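You operate a simulated robot arm through the tools that you are given. There is no shell and no other tool. Be economical: measure what you need, move in short steps, check, and stop when the job is done.

You run a simulated two-armed robot. Do the job below in one go: nothing can be reset, and whatever is moved stays where it is left.

JOB
Line up the black valve and the loose red actuator at SHUT, then mount it.
Fine: blue lever and shaft knob both at SHUT before it goes on; it sits flat on the bracket, the same way round, with both bracket knobs tight. The disc closes with under 15 newtons, the knobs with under 40.

It is judged by the outcome, as a careful person would: the job done as asked, and still so three seconds after it is handed in. It fails if anything else is knocked over, pushed out of place, dropped, spilled or broken.

ROBOT AND FRAMES
Two 6-joint arms with two-finger grippers on one trunk, on a base that drives. Base frame: it is fixed to the floor where the robot stands at the start and does not move with it; the origin is under the middle of the robot, x ahead of it, y to its left, z up; the surface under the hand at the start is at about z = 0.9. Readings come in m, degrees, newtons and seconds.
The left shoulder is at the start at [0.07, 0.176, 1.265], the right one opposite. With the tool pointing down near the work surface each hand reaches from about 0.46 to 0.8 m from the robot's upright axis, wherever it stands, measured 20 degrees to its own side. Places, roughly: blue setting lever [0.6, -0.1, 1.1]; bracket of the black valve [0.6, -0.1, 1.2]; mounting table [1, 0, 0.9]; orange bracket knob [0.6, 0, 1.2]; red table switch [1.5, 1, 1.2]; shaft knob [0.5, -0.3, 1]; white bracket knob [0.6, -0.2, 1.2]. Payload 2.45 kg a hand.
The tool frame of a hand sits at the grasp point between the pads (the TCP): z along the fingers, y along the line on which they close. The tips reach 0.026 m beyond it. The gripper opens to 0.096 m. The gripper's body begins 0.069 m behind the TCP.
Orientation is that of the tool frame in the base frame, as a unit quaternion [w, x, y, z]. With the fingers straight down and closing along the base's y, the tool's x points along the base's -x, its y along +y and its z along -z.

CONTROLS
- The arms move only by the tool drive_tool. It takes "left_deltas", "right_deltas" or both (then of equal length, played together; a hand with none holds still); each is a list of rows, each a list of 7 numbers: the shift along the tool's x, y, z in m, then the turn, a rotation vector about the tool's x, y, z in degrees, then the opening in per cent of the stroke, from 0 (shut) to 100 (fully open). In form: [[x, y, z, wx, wy, wz, hand], ...]. A call has 1 to 20 rows; each row shifts and turns the commanded pose from where the row before left it, along the tool's axes as they then stand. Rows are played at 5 a second. More than 0.05 m and 8.6 degrees between two rows, or a gripper value outside its range, and nothing of the call is played. Where a pose cannot be reached the arm comes as near as it can. A force on the tool above 50 N (or 10 N above the force at the start of the call, whichever is more), or a blocked arm, ends the call early, and 0.2 s more pass. The fingers move at their own pace and stop on an object; they squeeze with about 39 N. The grip force told is the motor's: it shows also when the fingers shut on nothing. Time passes only in rows, and 0.2 s behind the last, so rows that do not move let the fingers close. The reply holds the time, the measured pose of the TCP, the force on the tool along the base axes, the opening and the grip force, in the units named above and with some noise, with the torque about the TCP (base axes, N m) and any sound that the robot's microphone picked up, and new pictures: "show" is both (left out), scene, wrist or none (wrist: the cameras of the hands that moved).
- Cameras (640 x 400 px; columns grow to the right, rows downward): "scene" is now at [0.1503, -0.0146, 1.5968]; the picture's right is [-0.14, -0.99, -0.00], its down [-0.54, 0.08, -0.84] and it looks along [0.83, -0.12, -0.55] (base axes); focal length 250 px, centre (320, 200). "left" rides on the left gripper at [0.082, -0.003, -0.098] in its tool frame; the picture's right is [0.04, 1.00, 0.00], its down [-0.73, 0.03, -0.68] and it looks along [-0.68, 0.03, 0.73] (tool axes); focal length 256 px, centre (320, 200). "right" rides on the right gripper at [0.082, 0.003, -0.098] in its tool frame; the picture's right is [-0.04, 1.00, 0.00], its down [-0.73, -0.03, -0.68] and it looks along [-0.68, -0.03, 0.73] (tool axes); focal length 256 px, centre (320, 200). There is no depth. A picture from a camera that has moved, and an enlarged one, comes with that camera's place and axes in the base frame and with its lens. The place of the scene camera against the robot may be out by one fixed shift of up to 0.025 m in any direction.
- raise_lower(by): slides the trunk up (or, below 0, down) by that many m; the arms and the scene camera ride with it, the base frame stays. It gives what a move gives, with no picture.
- drive_base(legs): drives the robot by 1 to 6 legs, each [ahead, left, turn to the left] in m, m and degrees, along the robot's own axes; the way and the turn of a leg run together, so that a leg with both is an arc; at most 1.5 m and 180 degrees a leg. The arms and the cameras ride along, it lands a little off, and it stops where it bumps. It gives what a move gives, and a new picture of the scene camera.
- head_to(pan, tilt): turns the head with the scene camera to pan (to the left, within 86 degrees either way) and tilt (down, from -29 to 69), counted from straight ahead of the robot. It gives what a move gives, and a new picture of the scene camera.
- inspect(camera, box): a new picture of the part [left, top, right, bottom] of that camera's present view, enlarged. It takes no simulated time.
- hand_in(): hands the job in; it is judged then, once.

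Work in short steps. Places have to be worked out from the pictures, the camera data and where the tool is seen: move nearer, look again, correct. Check each grasp and each placing, and mend what went wrong. You have 120 turns and 260 pictures in all, those below and enlarged ones among them. Open the grippers and draw the arms clear of the work before you hand the job in, unless the task says otherwise; then end with one line.

The tools are called after "Emit:" by a JSON object that holds its "api" and its "payload". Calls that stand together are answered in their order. drive_tool: Moves the arms, as the interface text tells. Its arguments: {"type":"object","properties":{"left_deltas":{"type":"array"},"right_deltas":{"type":"array"},"show":{"type":"string","enum":["both","scene","wrist","none"]}},"required":[]} The other tools are called the same way: raise_lower (by) slides the trunk up or down; drive_base (legs) drives the base; head_to (pan, tilt) turns the head that bears the scene camera; inspect (camera, box) takes an enlarged picture of a part of a camera's view; hand_in () hands the job in.

At the start:

```text
t: 0.0
left_eef_pos: [0.5281, 0.1019, 1.3932]
left_ee_rot: [0.0, 0.0, 1.0, -0.001]
left_ft_force: [0.4, 0.1, -0.5]
left_torque: [0.01, -0.01, -0.02]
left_finger_gap: 0.0961
left_gripper_force: 0.1
right_eef_pos: [0.4932, -0.4146, 1.3317]
right_ee_rot: [0.0, 0.0, 1.0, 0.0]
right_ft_force: [-0.1, -0.7, -0.4]
right_torque: [0.0, 0.03, -0.02]
right_finger_gap: 0.0958
right_gripper_force: 0.1
trunk travel left (down, up): [-0.75, 0.09]
robot x, y, heading: [-0.0023, 0.0023, -0.1]
head pan, tilt: [-8.0, 33.4]
```

scene: 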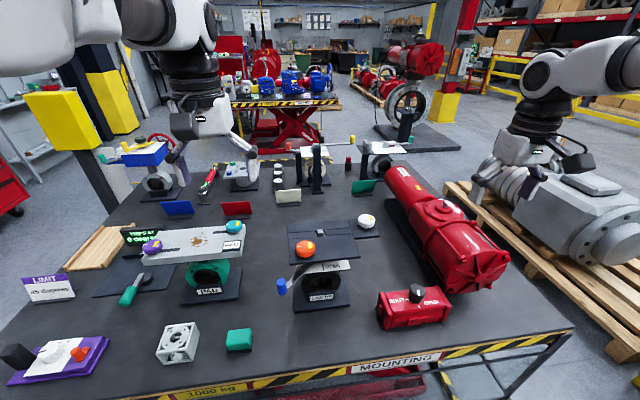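
right: 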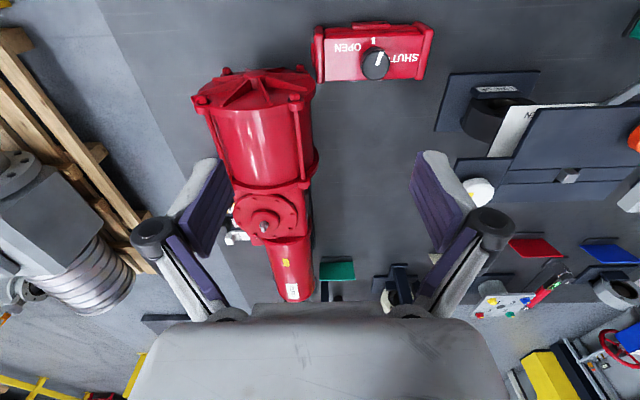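
left: 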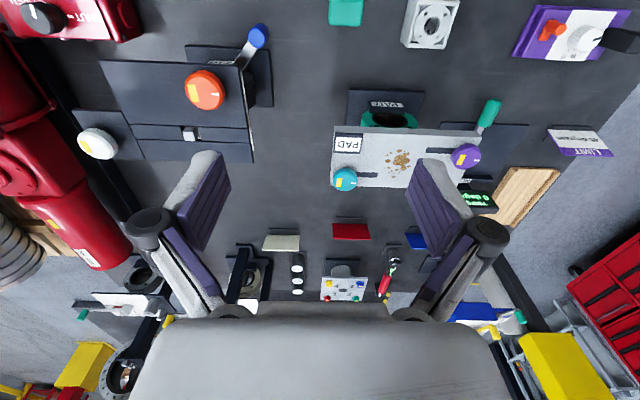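

I begin by enlarging the black valve, its bracket and the red actuator in the scene view.

Emit:
{"api": "inspect", "payload": {"camera": "scene", "box": [260, 190, 400, 320]}}

Emit:
{"api": "inspect", "payload": {"camera": "right", "box": [300, 0, 640, 220]}}

Emit:
{"api": "inspect", "payload": {"camera": "left", "box": [0, 0, 320, 200]}}

Emit:
{"api": "inspect", "payload": {"camera": "scene", "box": [360, 270, 470, 340]}}

```text
3.08 times, centred on (330, 255) of scene
camera zoom: at [0.1503, -0.0146, 1.5968], right [-0.14, -0.99, 0.0], down [-0.54, 0.08, -0.84], along [0.83, -0.12, -0.55], focal length 770 px, centre (289, 31)
```

zoom: 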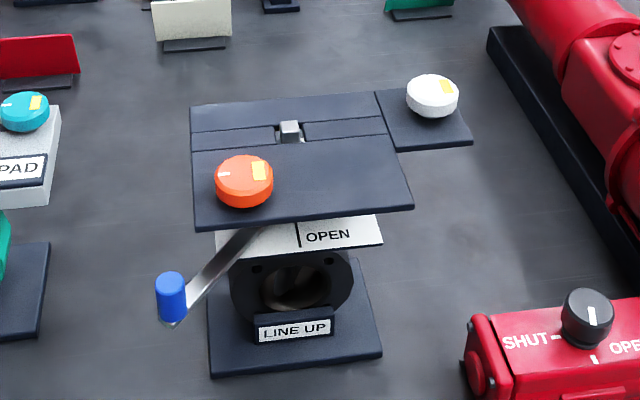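

```text
1.82 times, centred on (470, 110) of right
camera zoom: at [0.4113, -0.4104, 1.4281], right [0.04, 1.0, 0.0], down [0.73, -0.03, 0.68], along [0.68, -0.03, -0.73], focal length 465 px, centre (47, 364)
```

zoom: 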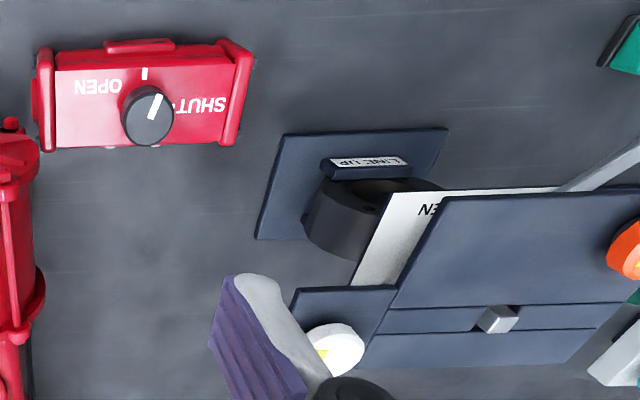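

```text
2.00 times, centred on (160, 100) of left
camera zoom: at [0.4442, 0.0982, 1.4908], right [-0.04, 1.0, 0.0], down [0.73, 0.03, 0.68], along [0.68, 0.03, -0.73], focal length 512 px, centre (640, 400)
```

zoom: 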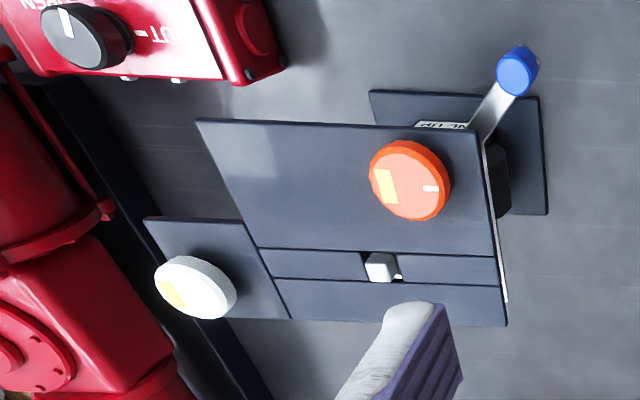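

```text
5.71 times, centred on (415, 305) of scene
camera zoom: at [0.1503, -0.0146, 1.5968], right [-0.14, -0.99, 0.0], down [-0.54, 0.08, -0.84], along [0.83, -0.12, -0.55], focal length 1430 px, centre (-223, -400)
```

zoom: 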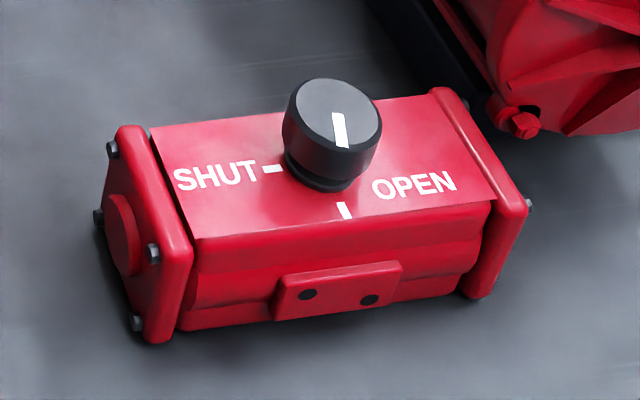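

The valve stem triangulates to about (0.638, -0.083, 1.15) and the shaft knob to about (0.525, -0.334, 1.01). On the actuator, OPEN is toward me and SHUT is on the left. I yaw the left hand to look at the valve scale from the left side, and bring the right hand over for a closer look at the actuator.

Emit:
{"api": "drive_tool", "payload": {"left_deltas": [[0, 0.01, 0, 0, 0, 8.2, 100], [0, 0.01, 0, 0, 0, 8.2, 100], [0, 0, 0, 0, 0, 8.2, 100], [0, 0, 0, 0, 0, 8.2, 100], [0, 0, 0, 0, 0, 8.2, 100], [0, 0, 0, 0, 0, 8.2, 100], [0, 0, 0, 0, 0, 8.2, 100], [0.01, 0, 0, 0, 0, 8.2, 100], [0.03, 0, 0.01, 0, 0, 8.2, 100], [0.03, 0, 0.02, 0, 0, 8.2, 100], [0.03, 0, 0.02, 0, 0, 8, 100]], "right_deltas": [[0, 0, 0.01, 0, 0, 0, 100], [0.005, 0.01, 0.02, 0, 0, 0, 100], [0.005, 0.01, 0.01, 0, 0, 0, 100], [0, 0.01, 0.0, 0, 0, 0, 100], [0, 0.01, 0, 0, 0, 0, 100], [0, 0.01, 0, 0, 0, 0, 100], [0, 0.01, 0, 0, 0, 0, 100], [0, 0.01, 0, 0, 0, 0, 100], [0, 0.01, 0, 0, 0, 0, 100], [0, 0, 0, 0, 0, 0, 100], [0, 0, 0, 0, 0, 0, 100]], "show": "both"}}

```text
t: 2.4
left_eef_pos: [0.4998, 0.2171, 1.3446]
left_ee_rot: [0.001, 0.708, 0.706, -0.001]
left_ft_force: [0.2, -0.3, -0.1]
left_torque: [-0.03, 0.01, -0.01]
left_finger_gap: 0.0961
left_gripper_force: 0.1
right_eef_pos: [0.4842, -0.3328, 1.2904]
right_ee_rot: [0.0, 0.0, 1.0, 0.001]
right_ft_force: [-0.5, 0.2, -0.7]
right_torque: [-0.03, -0.01, 0.0]
right_finger_gap: 0.0957
right_gripper_force: 0.0
trunk travel left (down, up): [-0.75, 0.09]
robot x, y, heading: [-0.0004, -0.0032, 0.1]
head pan, tilt: [-8.0, 33.4]
camera scene: at [0.151, -0.0126, 1.5967], right [-0.14, -0.99, 0.0], down [-0.55, 0.08, -0.83], along [0.83, -0.12, -0.55], focal length 250 px, centre (320, 200)
camera right: at [0.4018, -0.3289, 1.3878], right [0.04, 1.0, 0.0], down [0.73, -0.03, 0.68], along [0.68, -0.03, -0.73], focal length 256 px, centre (320, 200)
camera left: at [0.4957, 0.2984, 1.441], right [1.0, 0.04, 0.0], down [0.03, -0.73, 0.68], along [0.03, -0.68, -0.73], focal length 256 px, centre (320, 200)
```

scene: 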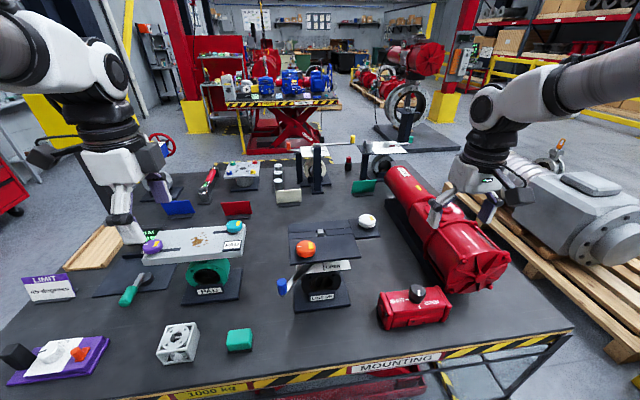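
right: 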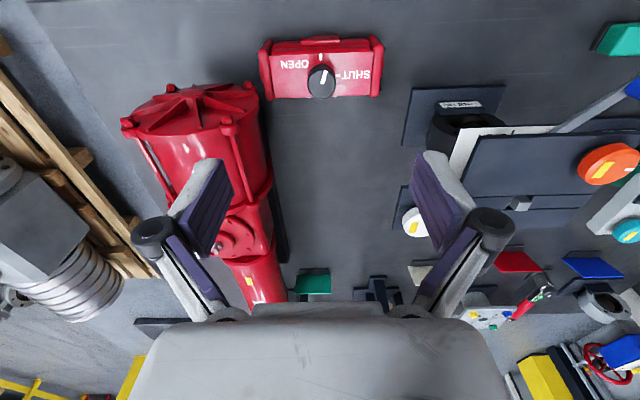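
left: 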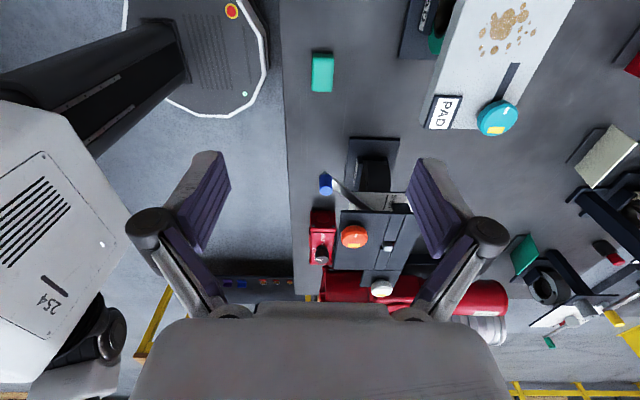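

I zoom into the left camera's side view of the valve and into both views of the actuator and bracket.

Emit:
{"api": "inspect", "payload": {"camera": "left", "box": [300, 120, 440, 310]}}

Emit:
{"api": "inspect", "payload": {"camera": "right", "box": [400, 70, 640, 240]}}

Emit:
{"api": "inspect", "payload": {"camera": "right", "box": [250, 20, 400, 110]}}

```text
2.11 times, centred on (370, 215) of left
camera zoom: at [0.4957, 0.2984, 1.441], right [1.0, 0.04, 0.0], down [0.03, -0.73, 0.68], along [0.03, -0.68, -0.73], focal length 539 px, centre (215, 168)
```

zoom: 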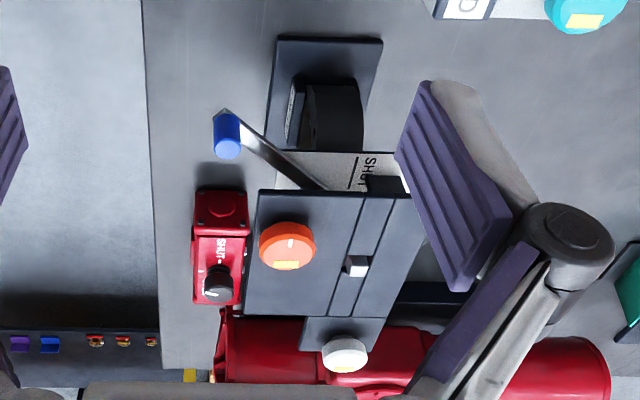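

```text
2.35 times, centred on (520, 155) of right
camera zoom: at [0.4018, -0.3289, 1.3878], right [0.04, 1.0, 0.0], down [0.73, -0.03, 0.68], along [0.68, -0.03, -0.73], focal length 602 px, centre (-151, 306)
```

zoom: 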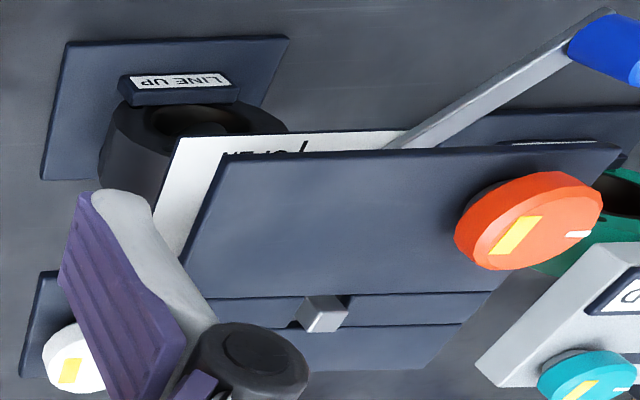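

```text
4.27 times, centred on (325, 65) of right
camera zoom: at [0.4018, -0.3289, 1.3878], right [0.04, 1.0, 0.0], down [0.73, -0.03, 0.68], along [0.68, -0.03, -0.73], focal length 1092 px, centre (299, 776)
```

zoom: 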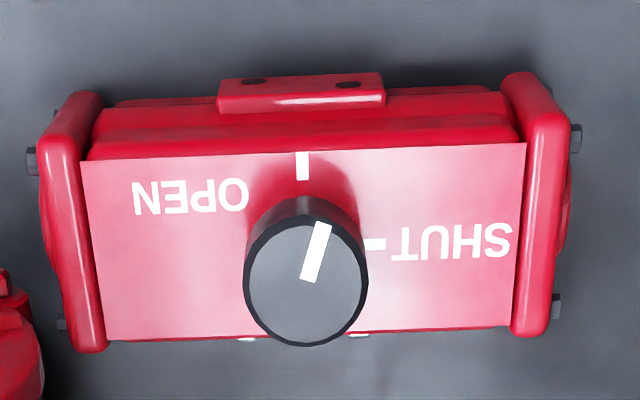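

SHUT on the valve is the tick on the left (+y) side with a stop block, and the lever is roughly halfway between the two marks. I bring the right hand over the shaft knob at about (0.53, -0.335) and stay high.

Emit:
{"api": "drive_tool", "payload": {"right_deltas": [[-0.01, 0, 0.03, 0, 0, 0, 100], [-0.01, 0, 0.03, 0, 0, 0, 100], [-0.01, 0, 0.03, 0, 0, 0, 100], [-0.01, 0, 0.03, 0, 0, 0, 100], [-0.006, -0.002, 0.03, 0, 0, 0, 100], [0, 0, 0, 0, 0, 0, 100]], "show": "wrist"}}

```text
t: 3.8
left_eef_pos: [0.4991, 0.2161, 1.3457]
left_ee_rot: [0.0, 0.707, 0.707, 0.001]
left_ft_force: [-0.1, 1.0, 0.1]
left_torque: [0.01, -0.01, -0.02]
left_finger_gap: 0.096
left_gripper_force: 0.1
right_eef_pos: [0.5277, -0.3357, 1.1413]
right_ee_rot: [0.0, 0.0, 1.0, 0.0]
right_ft_force: [-0.3, 0.3, -0.4]
right_torque: [0.0, -0.02, 0.01]
right_finger_gap: 0.0962
right_gripper_force: 0.0
trunk travel left (down, up): [-0.75, 0.09]
robot x, y, heading: [-0.0034, 0.0007, -0.0]
head pan, tilt: [-8.0, 33.4]
camera right: at [0.4469, -0.3321, 1.2385], right [0.04, 1.0, 0.0], down [0.73, -0.03, 0.68], along [0.68, -0.03, -0.73], focal length 256 px, centre (320, 200)
```

right: 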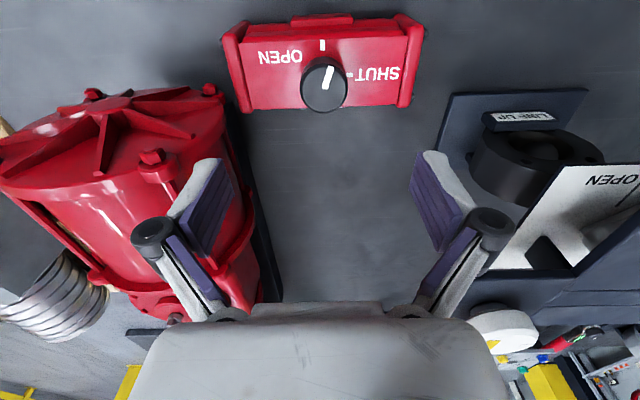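

Zooming in on the knob for a better position and pointer angle.

Emit:
{"api": "inspect", "payload": {"camera": "right", "box": [210, 0, 430, 130]}}

Emit:
{"api": "inspect", "payload": {"camera": "right", "box": [430, 80, 640, 280]}}

```text
2.91 times, centred on (320, 65) of right
camera zoom: at [0.4469, -0.3321, 1.2385], right [0.04, 1.0, 0.0], down [0.73, -0.03, 0.68], along [0.68, -0.03, -0.73], focal length 745 px, centre (320, 593)
```

zoom: 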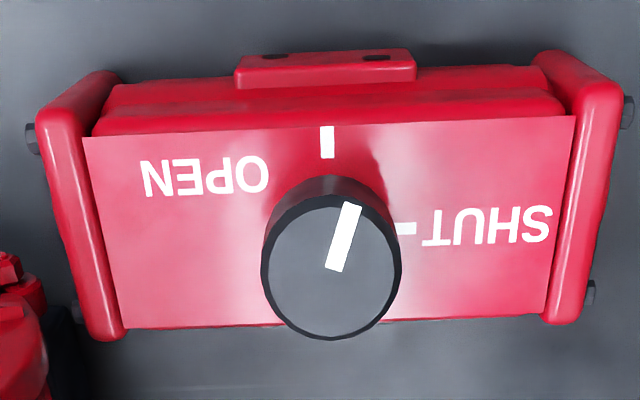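

```text
2.00 times, centred on (535, 180) of right
camera zoom: at [0.4469, -0.3321, 1.2385], right [0.04, 1.0, 0.0], down [0.73, -0.03, 0.68], along [0.68, -0.03, -0.73], focal length 512 px, centre (-110, 240)
```

zoom: 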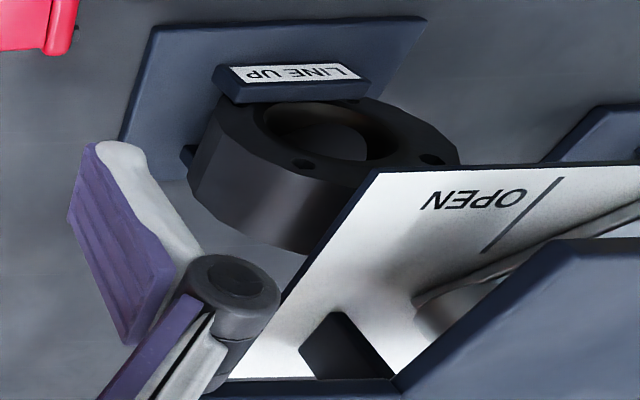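

Knob centre is about (0.5275, -0.332), diameter 0.041, top near z 1.01 and plate near 0.98. The pointer is about 17° past OPEN toward SHUT. I descend around it and close gently.

Emit:
{"api": "drive_tool", "payload": {"right_deltas": [[0, 0.003, 0.03, 0, 0, 0, 80], [0, 0, 0.03, 0, 0, 0, 80], [0, 0, 0.03, 0, 0, 0, 80], [0, 0, 0.02, 0, 0, 0, 80], [0, 0, 0.01, 0, 0, 0, 80], [0, 0, 0.006, 0, 0, 0, 80], [0, 0, 0, 0, 0, 0, 80]], "show": "both"}}

```text
t: 5.4
left_eef_pos: [0.5003, 0.2157, 1.3451]
left_ee_rot: [0.001, 0.707, 0.707, 0.001]
left_ft_force: [0.1, 0.6, 0.7]
left_torque: [0.02, 0.04, 0.0]
left_finger_gap: 0.096
left_gripper_force: 0.2
right_eef_pos: [0.5276, -0.3324, 1.0154]
right_ee_rot: [0.001, 0.0, 1.0, -0.001]
right_ft_force: [0.2, -0.3, 0.1]
right_torque: [0.01, -0.01, -0.01]
right_finger_gap: 0.077
right_gripper_force: 0.0
trunk travel left (down, up): [-0.75, 0.09]
robot x, y, heading: [-0.0004, 0.0001, 0.2]
head pan, tilt: [-8.0, 33.4]
camera scene: at [0.1505, -0.0145, 1.5968], right [-0.14, -0.99, 0.0], down [-0.54, 0.08, -0.84], along [0.83, -0.12, -0.55], focal length 250 px, centre (320, 200)
camera right: at [0.4462, -0.3287, 1.1124], right [0.04, 1.0, 0.0], down [0.73, -0.03, 0.68], along [0.68, -0.03, -0.73], focal length 256 px, centre (320, 200)
```

scene: 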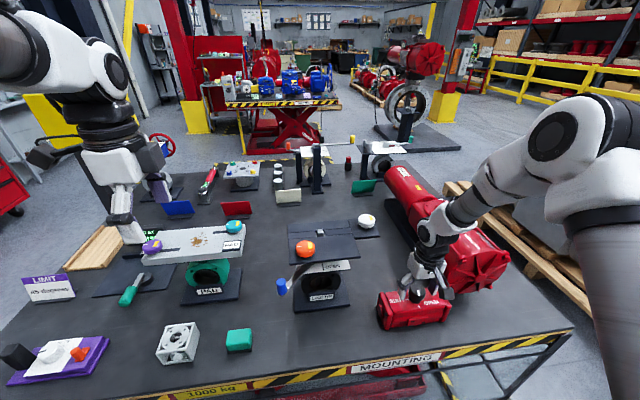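
right: 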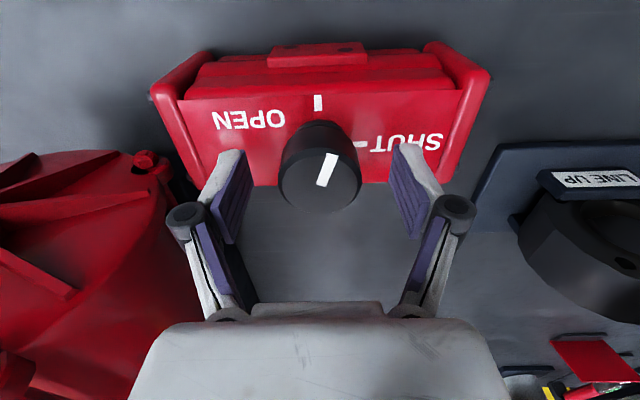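

The tips straddle the knob and its top is level with the TCP. I close, then turn 24° clockwise seen from above and check.

Emit:
{"api": "drive_tool", "payload": {"right_deltas": [[0, 0, 0.002, 0, 0, 0, 40], [0, 0, 0, 0, 0, 0, 30], [0, 0, 0, 0, 0, 0, 30], [0, 0, 0, 0, 0, 4, 30], [0, 0, 0, 0, 0, 4, 30], [0, 0, 0, 0, 0, 4, 30], [0, 0, 0, 0, 0, 4, 30], [0, 0, 0, 0, 0, 4, 30], [0, 0, 0, 0, 0, 4, 30], [0, 0, 0, 0, 0, 0, 30]], "show": "both"}}

```text
t: 7.6
left_eef_pos: [0.4979, 0.2149, 1.345]
left_ee_rot: [0.001, 0.707, 0.707, 0.001]
left_ft_force: [-0.4, -0.6, 0.0]
left_torque: [0.0, -0.01, -0.04]
left_finger_gap: 0.0958
left_gripper_force: 0.1
right_eef_pos: [0.5276, -0.3335, 1.0142]
right_ee_rot: [0.002, 0.208, 0.978, 0.001]
right_ft_force: [4.3, -9.3, 15.9]
right_torque: [-0.36, -0.32, -0.05]
right_finger_gap: 0.0409
right_gripper_force: 39.3
trunk travel left (down, up): [-0.75, 0.09]
robot x, y, heading: [-0.0001, -0.0001, -0.1]
head pan, tilt: [-8.0, 33.4]
camera scene: at [0.1489, -0.0152, 1.597], right [-0.14, -0.99, 0.0], down [-0.54, 0.08, -0.84], along [0.83, -0.12, -0.55], focal length 250 px, centre (320, 200)
camera right: at [0.4544, -0.2963, 1.1111], right [0.44, 0.9, 0.0], down [0.66, -0.33, 0.68], along [0.61, -0.3, -0.73], focal length 256 px, centre (320, 200)
```

scene: 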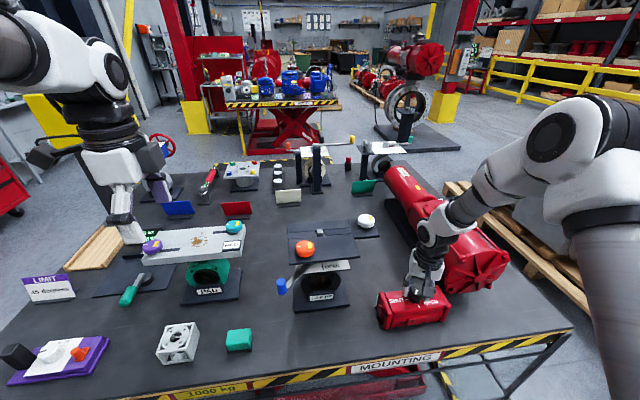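
right: 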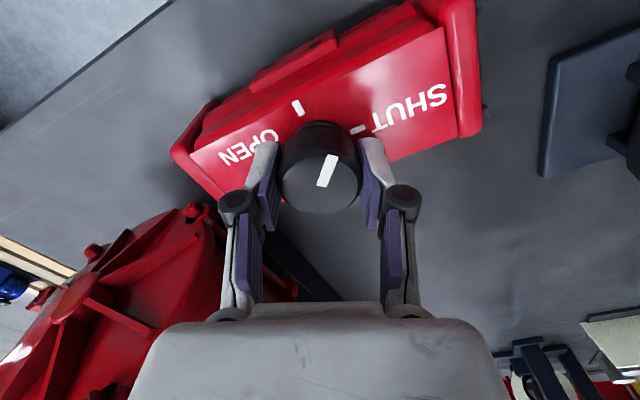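

The knob turns with the hand while the body stays still. I continue with 48° more.

Emit:
{"api": "drive_tool", "payload": {"right_deltas": [[0, 0, 0, 0, 0, 5, 30], [0, 0, 0, 0, 0, 5, 30], [0, 0, 0, 0, 0, 5, 30], [0, 0, 0, 0, 0, 5, 30], [0, 0, 0, 0, 0, 5, 30], [0, 0, 0, 0, 0, 5, 30], [0, 0, 0, 0, 0, 5, 30], [0, 0, 0, 0, 0, 5, 30], [0, 0, 0, 0, 0, 5, 30], [0, 0, 0, 0, 0, 3, 30], [0, 0, 0, 0, 0, 0, 30]], "show": "wrist"}}

Emit:
{"api": "inspect", "payload": {"camera": "right", "box": [160, 0, 480, 220]}}

```text
t: 10.0
left_eef_pos: [0.4978, 0.2152, 1.3453]
left_ee_rot: [0.001, 0.706, 0.708, 0.0]
left_ft_force: [0.4, 0.9, -0.3]
left_torque: [0.0, -0.02, 0.01]
left_finger_gap: 0.0963
left_gripper_force: 0.1
right_eef_pos: [0.5279, -0.3334, 1.0134]
right_ee_rot: [0.0, 0.588, 0.809, 0.0]
right_ft_force: [1.5, -10.8, 19.0]
right_torque: [-0.36, -0.09, -0.03]
right_finger_gap: 0.0408
right_gripper_force: 38.4
trunk travel left (down, up): [-0.75, 0.09]
robot x, y, heading: [-0.0023, -0.0003, 0.1]
head pan, tilt: [-8.0, 33.4]
camera right: at [0.5047, -0.2543, 1.1104], right [0.96, 0.27, 0.0], down [0.2, -0.71, 0.68], along [0.18, -0.65, -0.73], focal length 256 px, centre (320, 200)
```

right: 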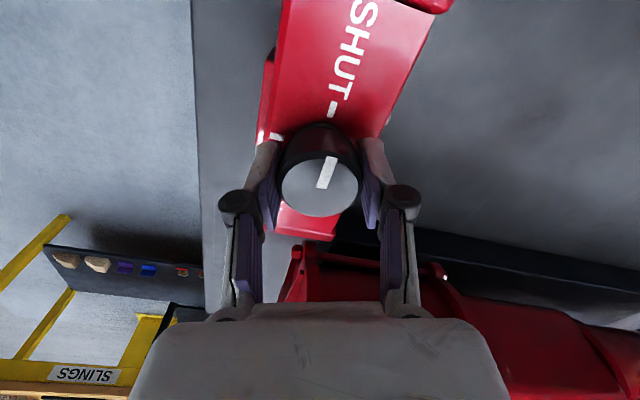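

```text
1.82 times, centred on (320, 110) of right
camera zoom: at [0.5047, -0.2543, 1.1104], right [0.96, 0.27, 0.0], down [0.2, -0.71, 0.68], along [0.18, -0.65, -0.73], focal length 465 px, centre (320, 364)
```

zoom: 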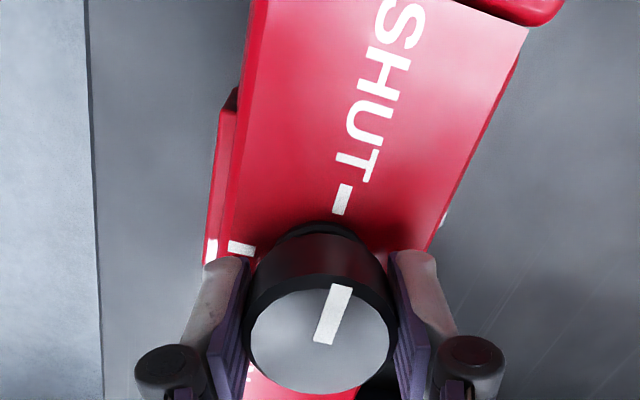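

By projection the pointer lies along +y and the SHUT tick is within a couple of degrees of it. I open, rise and verify from above.

Emit:
{"api": "drive_tool", "payload": {"right_deltas": [[0, 0, 0, 0, 0, 0, 55], [0, 0, 0, 0, 0, 0, 80], [0, 0, -0.02, 0, 0, 0, 80], [0, 0, -0.03, 0, 0, 0, 80], [0, 0, -0.03, 0, 0, 0, 80], [0, 0, -0.03, 0, 0, 0, 80], [0, 0, -0.02, 0, 0, 0, 80], [0, 0, 0, 0, 0, 0, 80]], "show": "none"}}

Emit:
{"api": "inspect", "payload": {"camera": "right", "box": [230, 0, 450, 140]}}

Emit:
{"api": "inspect", "payload": {"camera": "scene", "box": [360, 270, 470, 340]}}

```text
t: 11.8
left_eef_pos: [0.5001, 0.2156, 1.3453]
left_ee_rot: [0.0, 0.707, 0.707, 0.0]
left_ft_force: [-0.2, -0.2, -0.7]
left_torque: [0.0, -0.01, -0.01]
left_finger_gap: 0.0961
left_gripper_force: 0.1
right_eef_pos: [0.5277, -0.3318, 1.1435]
right_ee_rot: [0.0, 0.588, 0.809, 0.001]
right_ft_force: [-0.1, 0.4, 0.6]
right_torque: [0.01, 0.0, -0.04]
right_finger_gap: 0.0766
right_gripper_force: 0.1
trunk travel left (down, up): [-0.75, 0.09]
robot x, y, heading: [0.0009, -0.0003, 0.1]
head pan, tilt: [-8.0, 33.4]
```

```text
2.86 times, centred on (340, 70) of right
camera zoom: at [0.505, -0.2517, 1.241], right [0.96, 0.27, 0.0], down [0.2, -0.71, 0.68], along [0.18, -0.65, -0.73], focal length 731 px, centre (263, 571)
```

zoom: 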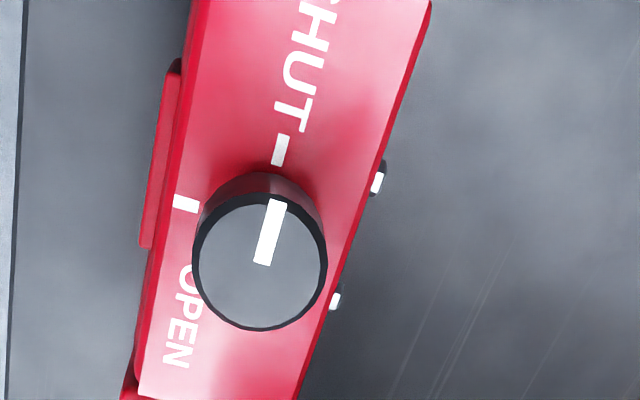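

```text
5.71 times, centred on (415, 305) of scene
camera zoom: at [0.1507, -0.0147, 1.5967], right [-0.14, -0.99, 0.0], down [-0.54, 0.08, -0.84], along [0.83, -0.12, -0.55], focal length 1430 px, centre (-223, -400)
```

zoom: 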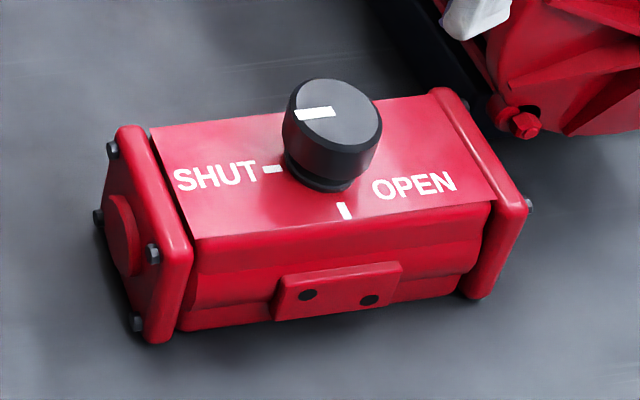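

The pointer now reads SHUT. For the lever, the blue handle's top triangulates to about (0.52, 0.025, 1.12), at radius 0.16 from the stem. I bring the left hand above it, yawed so the fingers close tangentially.

Emit:
{"api": "drive_tool", "payload": {"left_deltas": [[-0.04, 0.005, 0, 0, 0, 0, 100], [-0.04, 0.005, 0, 0, 0, 0, 100], [-0.04, 0.005, 0, 0, 0, 0, 100], [-0.04, 0.005, 0, 0, 0, 0, 100], [-0.03, 0, 0, 0, 0, 0, 100], [0, 0, 0.02, 0, 0, -7.5, 100], [0, 0, 0.02, 0, 0, -7.5, 100], [0, 0, 0.02, 0, 0, -7.5, 100], [0, 0, 0.02, 0, 0, -7.5, 100], [0, 0, 0.02, 0, 0, -7.5, 80], [0, 0, 0, 0, 0, -7.5, 80], [0, 0, 0, 0, 0, 0, 80]], "show": "wrist"}}

```text
t: 14.4
left_eef_pos: [0.5542, 0.0902, 1.2789]
left_ee_rot: [0.018, 0.367, 0.93, -0.025]
left_ft_force: [0.6, -1.5, 0.5]
left_torque: [-0.01, -0.04, 0.03]
left_finger_gap: 0.0767
left_gripper_force: 0.1
left hand out of reach, approached as far as the arm can: row 4, 5, 6, 7, 8, 9, 10
right_eef_pos: [0.5272, -0.3304, 1.1442]
right_ee_rot: [0.001, 0.588, 0.809, 0.0]
right_ft_force: [0.5, 0.2, -0.7]
right_torque: [-0.02, -0.01, 0.01]
right_finger_gap: 0.077
right_gripper_force: 0.0
trunk travel left (down, up): [-0.75, 0.09]
robot x, y, heading: [0.0019, -0.002, 0.1]
head pan, tilt: [-8.0, 33.4]
camera left: at [0.4905, 0.1487, 1.3718], right [0.66, 0.75, -0.04], down [0.54, -0.44, 0.72], along [0.52, -0.49, -0.7], focal length 256 px, centre (320, 200)
```

left: 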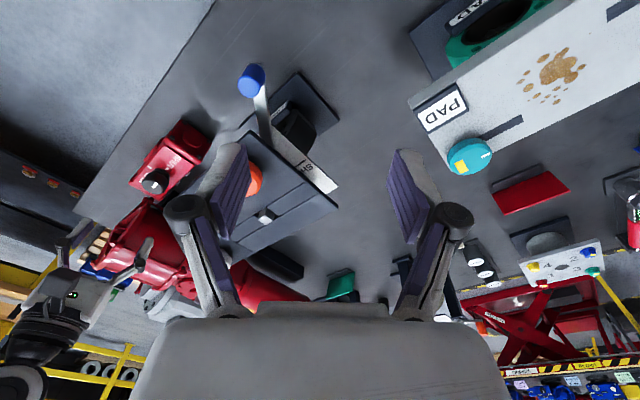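

The left hand couldn't fold that close to the robot, reaching only (0.554, 0.090). Backing the base 0.08 m puts the lever, stem and actuator inside both hands' reach.

Emit:
{"api": "drive_base", "payload": {"legs": [[-0.08, 0, 0]]}}

```text
t: 15.5
left_eef_pos: [0.4796, 0.0907, 1.2735]
left_ee_rot: [0.015, 0.368, 0.929, -0.029]
left_ft_force: [0.0, -0.5, 0.2]
left_torque: [-0.01, 0.04, -0.01]
left_finger_gap: 0.077
left_gripper_force: 0.1
right_eef_pos: [0.4511, -0.3309, 1.141]
right_ee_rot: [-0.002, 0.588, 0.809, 0.0]
right_ft_force: [1.2, -0.3, -0.7]
right_torque: [0.01, -0.01, -0.02]
right_finger_gap: 0.0767
right_gripper_force: 0.2
trunk travel left (down, up): [-0.75, 0.09]
robot x, y, heading: [-0.0778, -0.0015, -0.0]
head pan, tilt: [-8.0, 33.4]
camera scene: at [0.0757, -0.0148, 1.5962], right [-0.14, -0.99, 0.0], down [-0.55, 0.08, -0.83], along [0.83, -0.12, -0.55], focal length 250 px, centre (320, 200)
```

scene: 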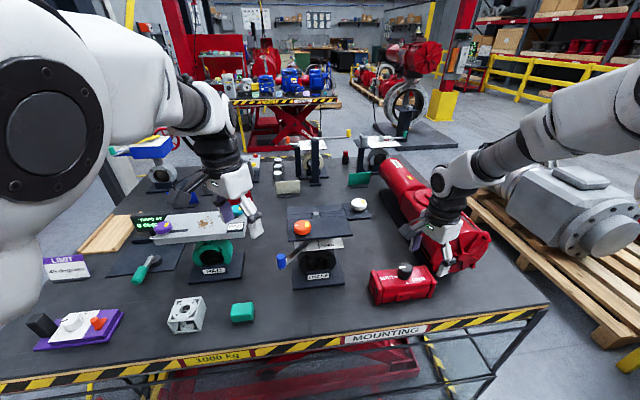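

Testing with a small nudge whether the commanded left pose matches the measured one.

Emit:
{"api": "drive_tool", "payload": {"left_deltas": [[0, 0, -0.005, 0, 0, 0, 80], [0, 0, 0, 0, 0, 0, 80]], "show": "wrist"}}

```text
t: 16.1
left_eef_pos: [0.4776, 0.0921, 1.2804]
left_ee_rot: [0.016, 0.368, 0.929, -0.029]
left_ft_force: [-0.4, 0.2, 0.1]
left_torque: [0.02, 0.0, -0.02]
left_finger_gap: 0.0768
left_gripper_force: 0.2
right_eef_pos: [0.4506, -0.3309, 1.1423]
right_ee_rot: [-0.001, 0.588, 0.809, 0.001]
right_ft_force: [-0.3, 0.3, -0.4]
right_torque: [0.01, 0.02, 0.0]
right_finger_gap: 0.0771
right_gripper_force: 0.1
trunk travel left (down, up): [-0.75, 0.09]
robot x, y, heading: [-0.0779, 0.0041, -0.2]
head pan, tilt: [-8.0, 33.4]
camera left: at [0.4144, 0.1502, 1.3734], right [0.65, 0.75, -0.04], down [0.55, -0.44, 0.71], along [0.52, -0.49, -0.7], focal length 256 px, centre (320, 200)
```

left: 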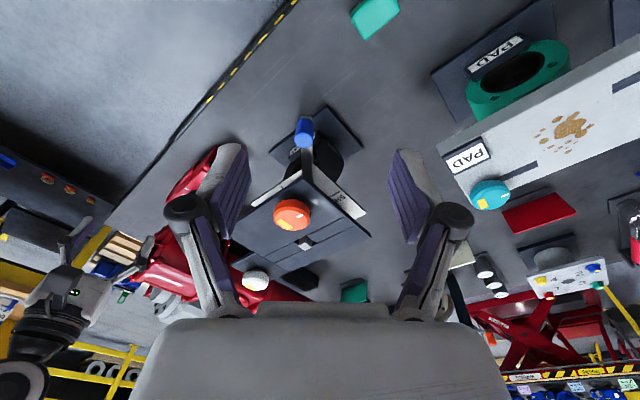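

Commanded equals measured. I correct the small tilt and shift over the handle, staying above it.

Emit:
{"api": "drive_tool", "payload": {"left_deltas": [[0, 0, 0, -2.37, 2.97, 1.81, 80], [-0.025, -0.007, 0.01, 0, 0, 0, 80], [-0.025, -0.007, 0.02, 0, 0, 0, 80], [-0.0235, -0.007, 0.02, 0, 0, 0, 80], [0, 0, 0.01, 0, 0, 0, 80], [0, 0, 0, 0, 0, 0, 80]], "show": "both"}}

```text
t: 17.7
left_eef_pos: [0.5406, 0.0755, 1.2386]
left_ee_rot: [0.014, 0.356, 0.934, -0.032]
left_ft_force: [0.6, 0.9, 0.2]
left_torque: [-0.02, -0.01, 0.03]
left_finger_gap: 0.0768
left_gripper_force: 0.0
left hand out of reach, approached as far as the arm can: row 3, 4
right_eef_pos: [0.4478, -0.3308, 1.1437]
right_ee_rot: [0.0, 0.588, 0.809, 0.001]
right_ft_force: [0.5, -0.9, 0.0]
right_torque: [0.01, 0.0, 0.01]
right_finger_gap: 0.0766
right_gripper_force: 0.1
trunk travel left (down, up): [-0.75, 0.09]
robot x, y, heading: [-0.0804, -0.0033, -0.0]
head pan, tilt: [-8.0, 33.4]
stopped in row 6 (left hand): the arm was blocked; the commanded pose is now the measured one
camera scene: at [0.0719, -0.0144, 1.5966], right [-0.14, -0.99, 0.0], down [-0.55, 0.08, -0.83], along [0.83, -0.12, -0.55], focal length 250 px, centre (320, 200)
camera left: at [0.4751, 0.133, 1.3314], right [0.63, 0.77, -0.05], down [0.57, -0.42, 0.71], along [0.53, -0.48, -0.7], focal length 256 px, centre (320, 200)
```

scene: 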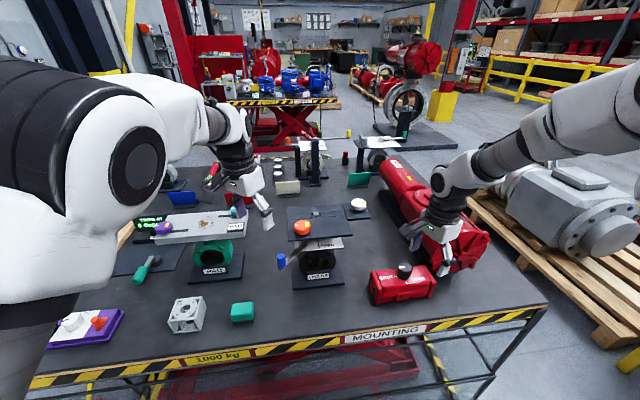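
left: 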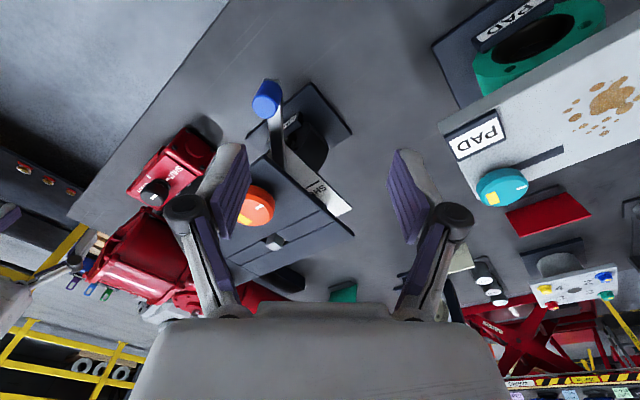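

The left arm is uncomfortable at +45° yaw. I unwind it to yaw 0 at this spot, with the tilt removed, and plan instead to push the handle with shut fingers at a yaw it reaches.

Emit:
{"api": "drive_tool", "payload": {"left_deltas": [[0, 0, 0, -0.63, 0.27, -6.93, 60], [0, 0, 0, -0.63, 0.27, -6.93, 60], [0, 0, 0, -0.63, 0.27, -6.93, 40], [0, 0, 0, -0.63, 0.27, -6.93, 20], [0, 0, 0, -0.63, 0.27, -6.93, 0], [0, 0, 0, -0.63, 0.27, -6.93, 0], [0, 0, 0, 0, 0, 0, 0]], "show": "wrist"}}

```text
t: 19.3
left_eef_pos: [0.5421, 0.0819, 1.2426]
left_ee_rot: [0.002, -0.005, 1.0, -0.008]
left_ft_force: [-0.4, 0.6, -0.7]
left_torque: [0.02, 0.0, 0.02]
left_finger_gap: 0.0
left_gripper_force: 28.3
right_eef_pos: [0.4476, -0.3312, 1.144]
right_ee_rot: [0.0, 0.588, 0.809, 0.0]
right_ft_force: [0.0, 1.1, 0.4]
right_torque: [0.03, 0.0, -0.02]
right_finger_gap: 0.0767
right_gripper_force: 0.0
trunk travel left (down, up): [-0.75, 0.09]
robot x, y, heading: [-0.079, -0.0047, 0.1]
head pan, tilt: [-8.0, 33.4]
camera left: at [0.458, 0.0774, 1.3394], right [-0.05, 1.0, -0.01], down [0.73, 0.05, 0.68], along [0.68, 0.02, -0.73], focal length 256 px, centre (320, 200)
```

left: 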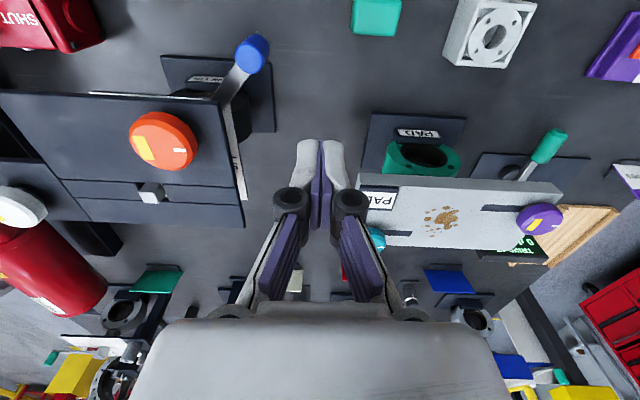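

Handle top is at about (0.512, 0.025, 1.12). I move the shut fingers to the side behind it, at (0.48, -0.01), still high, and yaw -25° if that's reachable.

Emit:
{"api": "drive_tool", "payload": {"left_deltas": [[0.02, -0.02, 0, 0, 0, 0, 0], [0.02, -0.02, 0, 0, 0, 0, 0], [0.02, -0.025, 0, 0, 0, 0, 0], [0, -0.025, 0, 0, 0, 0, 0], [0, 0, 0, 0, 0, -6, 0], [0, 0, 0, 0, 0, -6, 0], [0, 0, 0, 0, 0, -6, 0], [0, 0, 0, 0, 0, -6, 0], [0, 0, 0, 0, 0, 0, 0]], "show": "wrist"}}

```text
t: 21.5
left_eef_pos: [0.5338, 0.0747, 1.2684]
left_ee_rot: [-0.006, -0.233, 0.972, -0.035]
left_ft_force: [-0.4, -0.2, 1.0]
left_torque: [-0.01, 0.03, 0.01]
left_finger_gap: 0.0001
left_gripper_force: 28.7
left hand out of reach, approached as far as the arm can: row 2, 3, 4
right_eef_pos: [0.4475, -0.329, 1.1425]
right_ee_rot: [0.001, 0.588, 0.809, 0.0]
right_ft_force: [-0.2, -0.7, 0.8]
right_torque: [-0.02, 0.02, -0.03]
right_finger_gap: 0.0766
right_gripper_force: 0.1
trunk travel left (down, up): [-0.75, 0.09]
robot x, y, heading: [-0.0779, -0.0008, 0.2]
head pan, tilt: [-8.0, 33.4]
stopped in row 9 (left hand): the arm was blocked; the commanded pose is now the measured one
camera left: at [0.4601, 0.0408, 1.3677], right [-0.49, 0.87, -0.06], down [0.64, 0.41, 0.65], along [0.6, 0.28, -0.75], focal length 256 px, centre (320, 200)
```

left: 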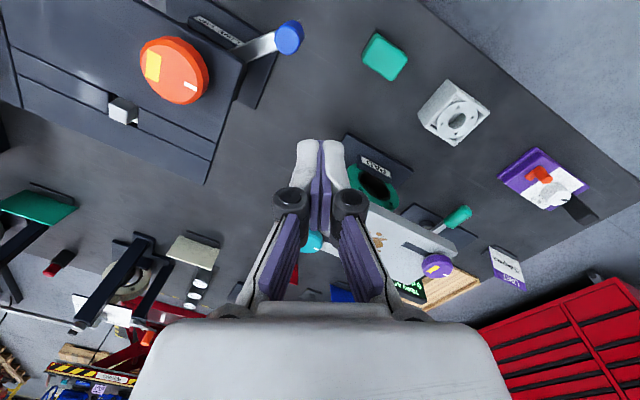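

The left arm has a larger inner limit at this height. I back the base another 0.12 m so the handle lies about 0.7 m from the robot axis.

Emit:
{"api": "drive_base", "payload": {"legs": [[-0.12, 0, 0]]}}

Emit:
{"api": "drive_tool", "payload": {"left_deltas": [[0, 0, -0.003, 0, 0, 0, 0], [0, 0, 0, 0, 0, 0, 0]], "show": "wrist"}}

```text
t: 22.7
left_eef_pos: [0.4153, 0.0744, 1.2688]
left_ee_rot: [-0.007, -0.233, 0.972, -0.035]
left_ft_force: [0.8, -0.2, -0.6]
left_torque: [-0.01, -0.01, -0.01]
left_finger_gap: 0.0001
left_gripper_force: 28.0
right_eef_pos: [0.3286, -0.3302, 1.1428]
right_ee_rot: [-0.001, 0.588, 0.809, -0.001]
right_ft_force: [0.3, 0.3, -1.1]
right_torque: [-0.04, 0.01, -0.01]
right_finger_gap: 0.0768
right_gripper_force: 0.1
trunk travel left (down, up): [-0.75, 0.09]
robot x, y, heading: [-0.2012, 0.0001, -0.1]
head pan, tilt: [-8.0, 33.4]
camera scene: at [-0.0474, -0.0145, 1.5965], right [-0.14, -0.99, 0.0], down [-0.55, 0.08, -0.83], along [0.83, -0.12, -0.55], focal length 250 px, centre (320, 200)
```

scene: 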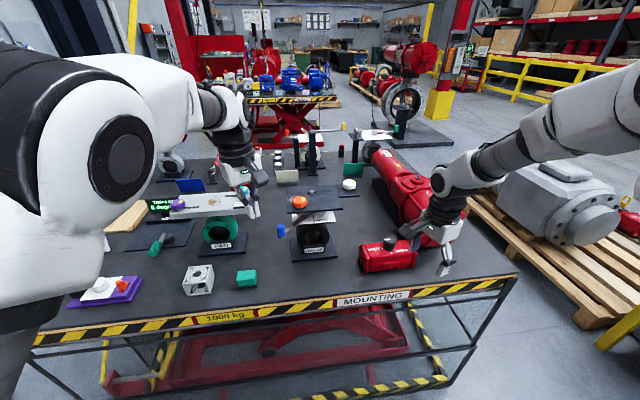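

```text
t: 23.3
left_eef_pos: [0.4148, 0.0751, 1.2709]
left_ee_rot: [-0.007, -0.234, 0.972, -0.036]
left_ft_force: [-0.4, 0.7, 0.0]
left_torque: [-0.01, -0.03, -0.01]
left_finger_gap: 0.0
left_gripper_force: 28.5
right_eef_pos: [0.3284, -0.3313, 1.1428]
right_ee_rot: [0.001, 0.588, 0.809, -0.001]
right_ft_force: [0.2, 0.0, 0.0]
right_torque: [0.05, 0.0, 0.0]
right_finger_gap: 0.0766
right_gripper_force: 0.1
trunk travel left (down, up): [-0.75, 0.09]
robot x, y, heading: [-0.1991, 0.0007, -0.2]
head pan, tilt: [-8.0, 33.4]
camera left: at [0.341, 0.0411, 1.3705], right [-0.49, 0.87, -0.06], down [0.64, 0.41, 0.65], along [0.59, 0.28, -0.75], focal length 256 px, centre (320, 200)
```

left: 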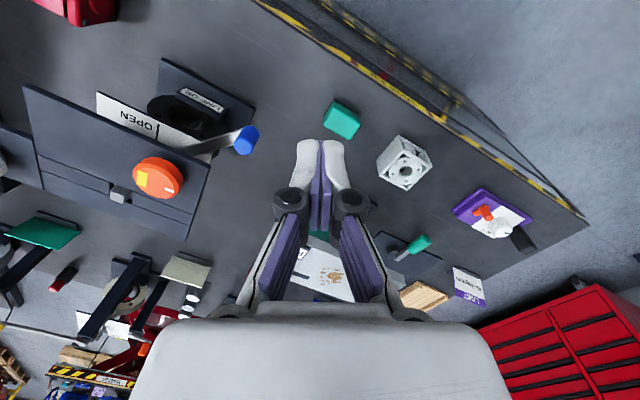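

Now I straighten the tilt, set yaw -40°, and slide to behind the handle, above its height.

Emit:
{"api": "drive_tool", "payload": {"left_deltas": [[0, 0, 0, -1.8, -1.1, -6.45, 0], [0, 0, 0, -1.8, -1.1, -6.45, 0], [0.0, -0.03, 0.0, 0, 0, 0, 0], [0.0, -0.03, 0.01, 0, 0, 0, 0], [0.002, -0.03, 0.01, 0, 0, 0, 0], [0, -0.017, 0.01, 0, 0, 0, 0], [0, 0, 0, 0, 0, 0, 0]], "show": "wrist"}}

```text
t: 24.9
left_eef_pos: [0.4802, -0.0077, 1.2415]
left_ee_rot: [0.002, -0.341, 0.94, 0.002]
left_ft_force: [0.4, -0.9, 0.5]
left_torque: [-0.02, -0.01, 0.01]
left_finger_gap: 0.0
left_gripper_force: 28.4
right_eef_pos: [0.3277, -0.3305, 1.1435]
right_ee_rot: [-0.001, 0.588, 0.809, 0.0]
right_ft_force: [0.0, 0.3, 0.1]
right_torque: [0.02, -0.05, 0.01]
right_finger_gap: 0.0767
right_gripper_force: 0.1
trunk travel left (down, up): [-0.75, 0.09]
robot x, y, heading: [-0.2024, -0.0055, -0.0]
head pan, tilt: [-8.0, 33.4]
camera left: at [0.418, -0.0643, 1.3379], right [-0.67, 0.74, 0.0], down [0.54, 0.49, 0.68], along [0.5, 0.46, -0.73], focal length 256 px, centre (320, 200)
```

left: 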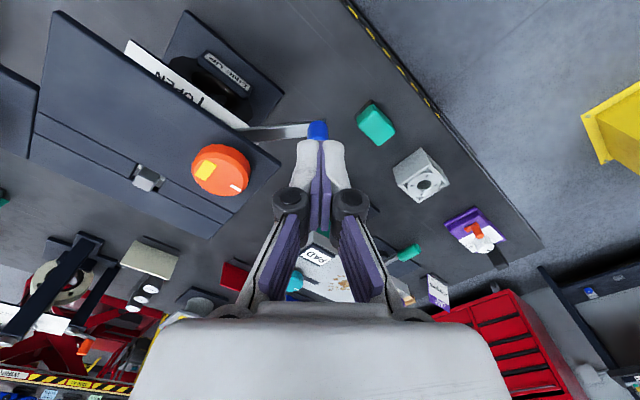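

The pose is reachable now and the handle lies straight ahead in the push direction. I back off 5 mm along tool x and descend so the tips reach z≈1.09.

Emit:
{"api": "drive_tool", "payload": {"left_deltas": [[0.008, 0, 0.02, 0, 0, 0, 0], [0, 0, 0.03, 0, 0, 0, 0], [0, 0, 0.03, 0, 0, 0, 0], [0, 0, 0.025, 0, 0, 0, 0], [0, 0, 0.02, 0, 0, 0, 0], [0, 0, 0, 0, 0, 0, 0]], "show": "both"}}

Emit:
{"api": "inspect", "payload": {"camera": "scene", "box": [240, 180, 370, 270]}}

```text
t: 26.3
left_eef_pos: [0.4837, -0.0038, 1.1175]
left_ee_rot: [0.0, -0.342, 0.94, 0.0]
left_ft_force: [0.4, 0.0, -0.8]
left_torque: [-0.03, 0.0, 0.02]
left_finger_gap: 0.0002
left_gripper_force: 28.9
left hand out of reach, approached as far as the arm can: row 2, 3, 5
right_eef_pos: [0.3293, -0.3313, 1.1428]
right_ee_rot: [0.0, 0.588, 0.809, 0.0]
right_ft_force: [-0.7, -0.2, -0.4]
right_torque: [0.01, -0.02, 0.04]
right_finger_gap: 0.0769
right_gripper_force: 0.1
trunk travel left (down, up): [-0.75, 0.09]
robot x, y, heading: [-0.1993, 0.0014, -0.0]
head pan, tilt: [-8.0, 33.4]
camera scene: at [-0.0495, -0.0147, 1.5968], right [-0.14, -0.99, 0.0], down [-0.54, 0.08, -0.84], along [0.83, -0.12, -0.55], focal length 250 px, centre (320, 200)
camera left: at [0.4226, -0.06, 1.2138], right [-0.67, 0.74, 0.0], down [0.54, 0.49, 0.68], along [0.5, 0.46, -0.73], focal length 256 px, centre (320, 200)
```

scene: 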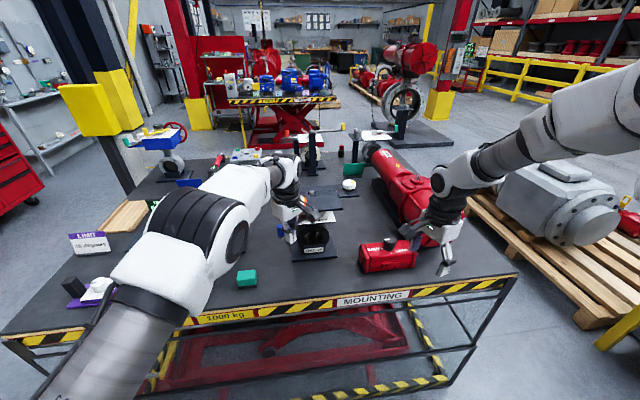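
left: 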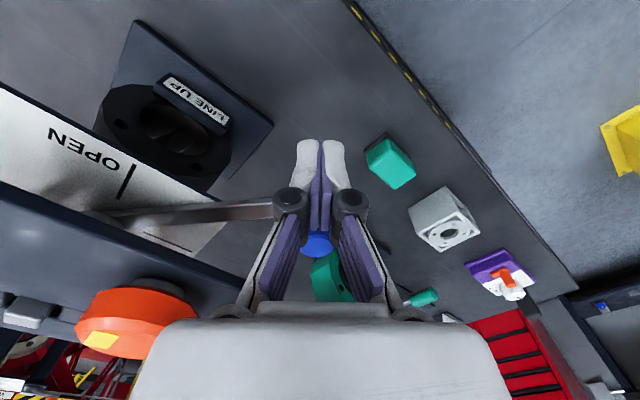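

```text
4.44 times, centred on (305, 225) of scene
camera zoom: at [-0.0495, -0.0147, 1.5968], right [-0.14, -0.99, 0.0], down [-0.54, 0.08, -0.84], along [0.83, -0.12, -0.55], focal length 1112 px, centre (387, 89)
```

zoom: 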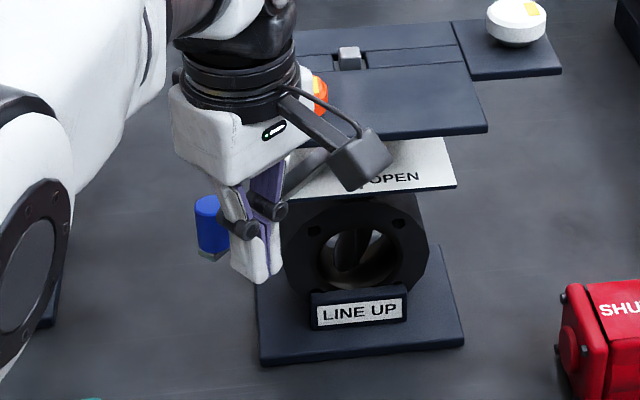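

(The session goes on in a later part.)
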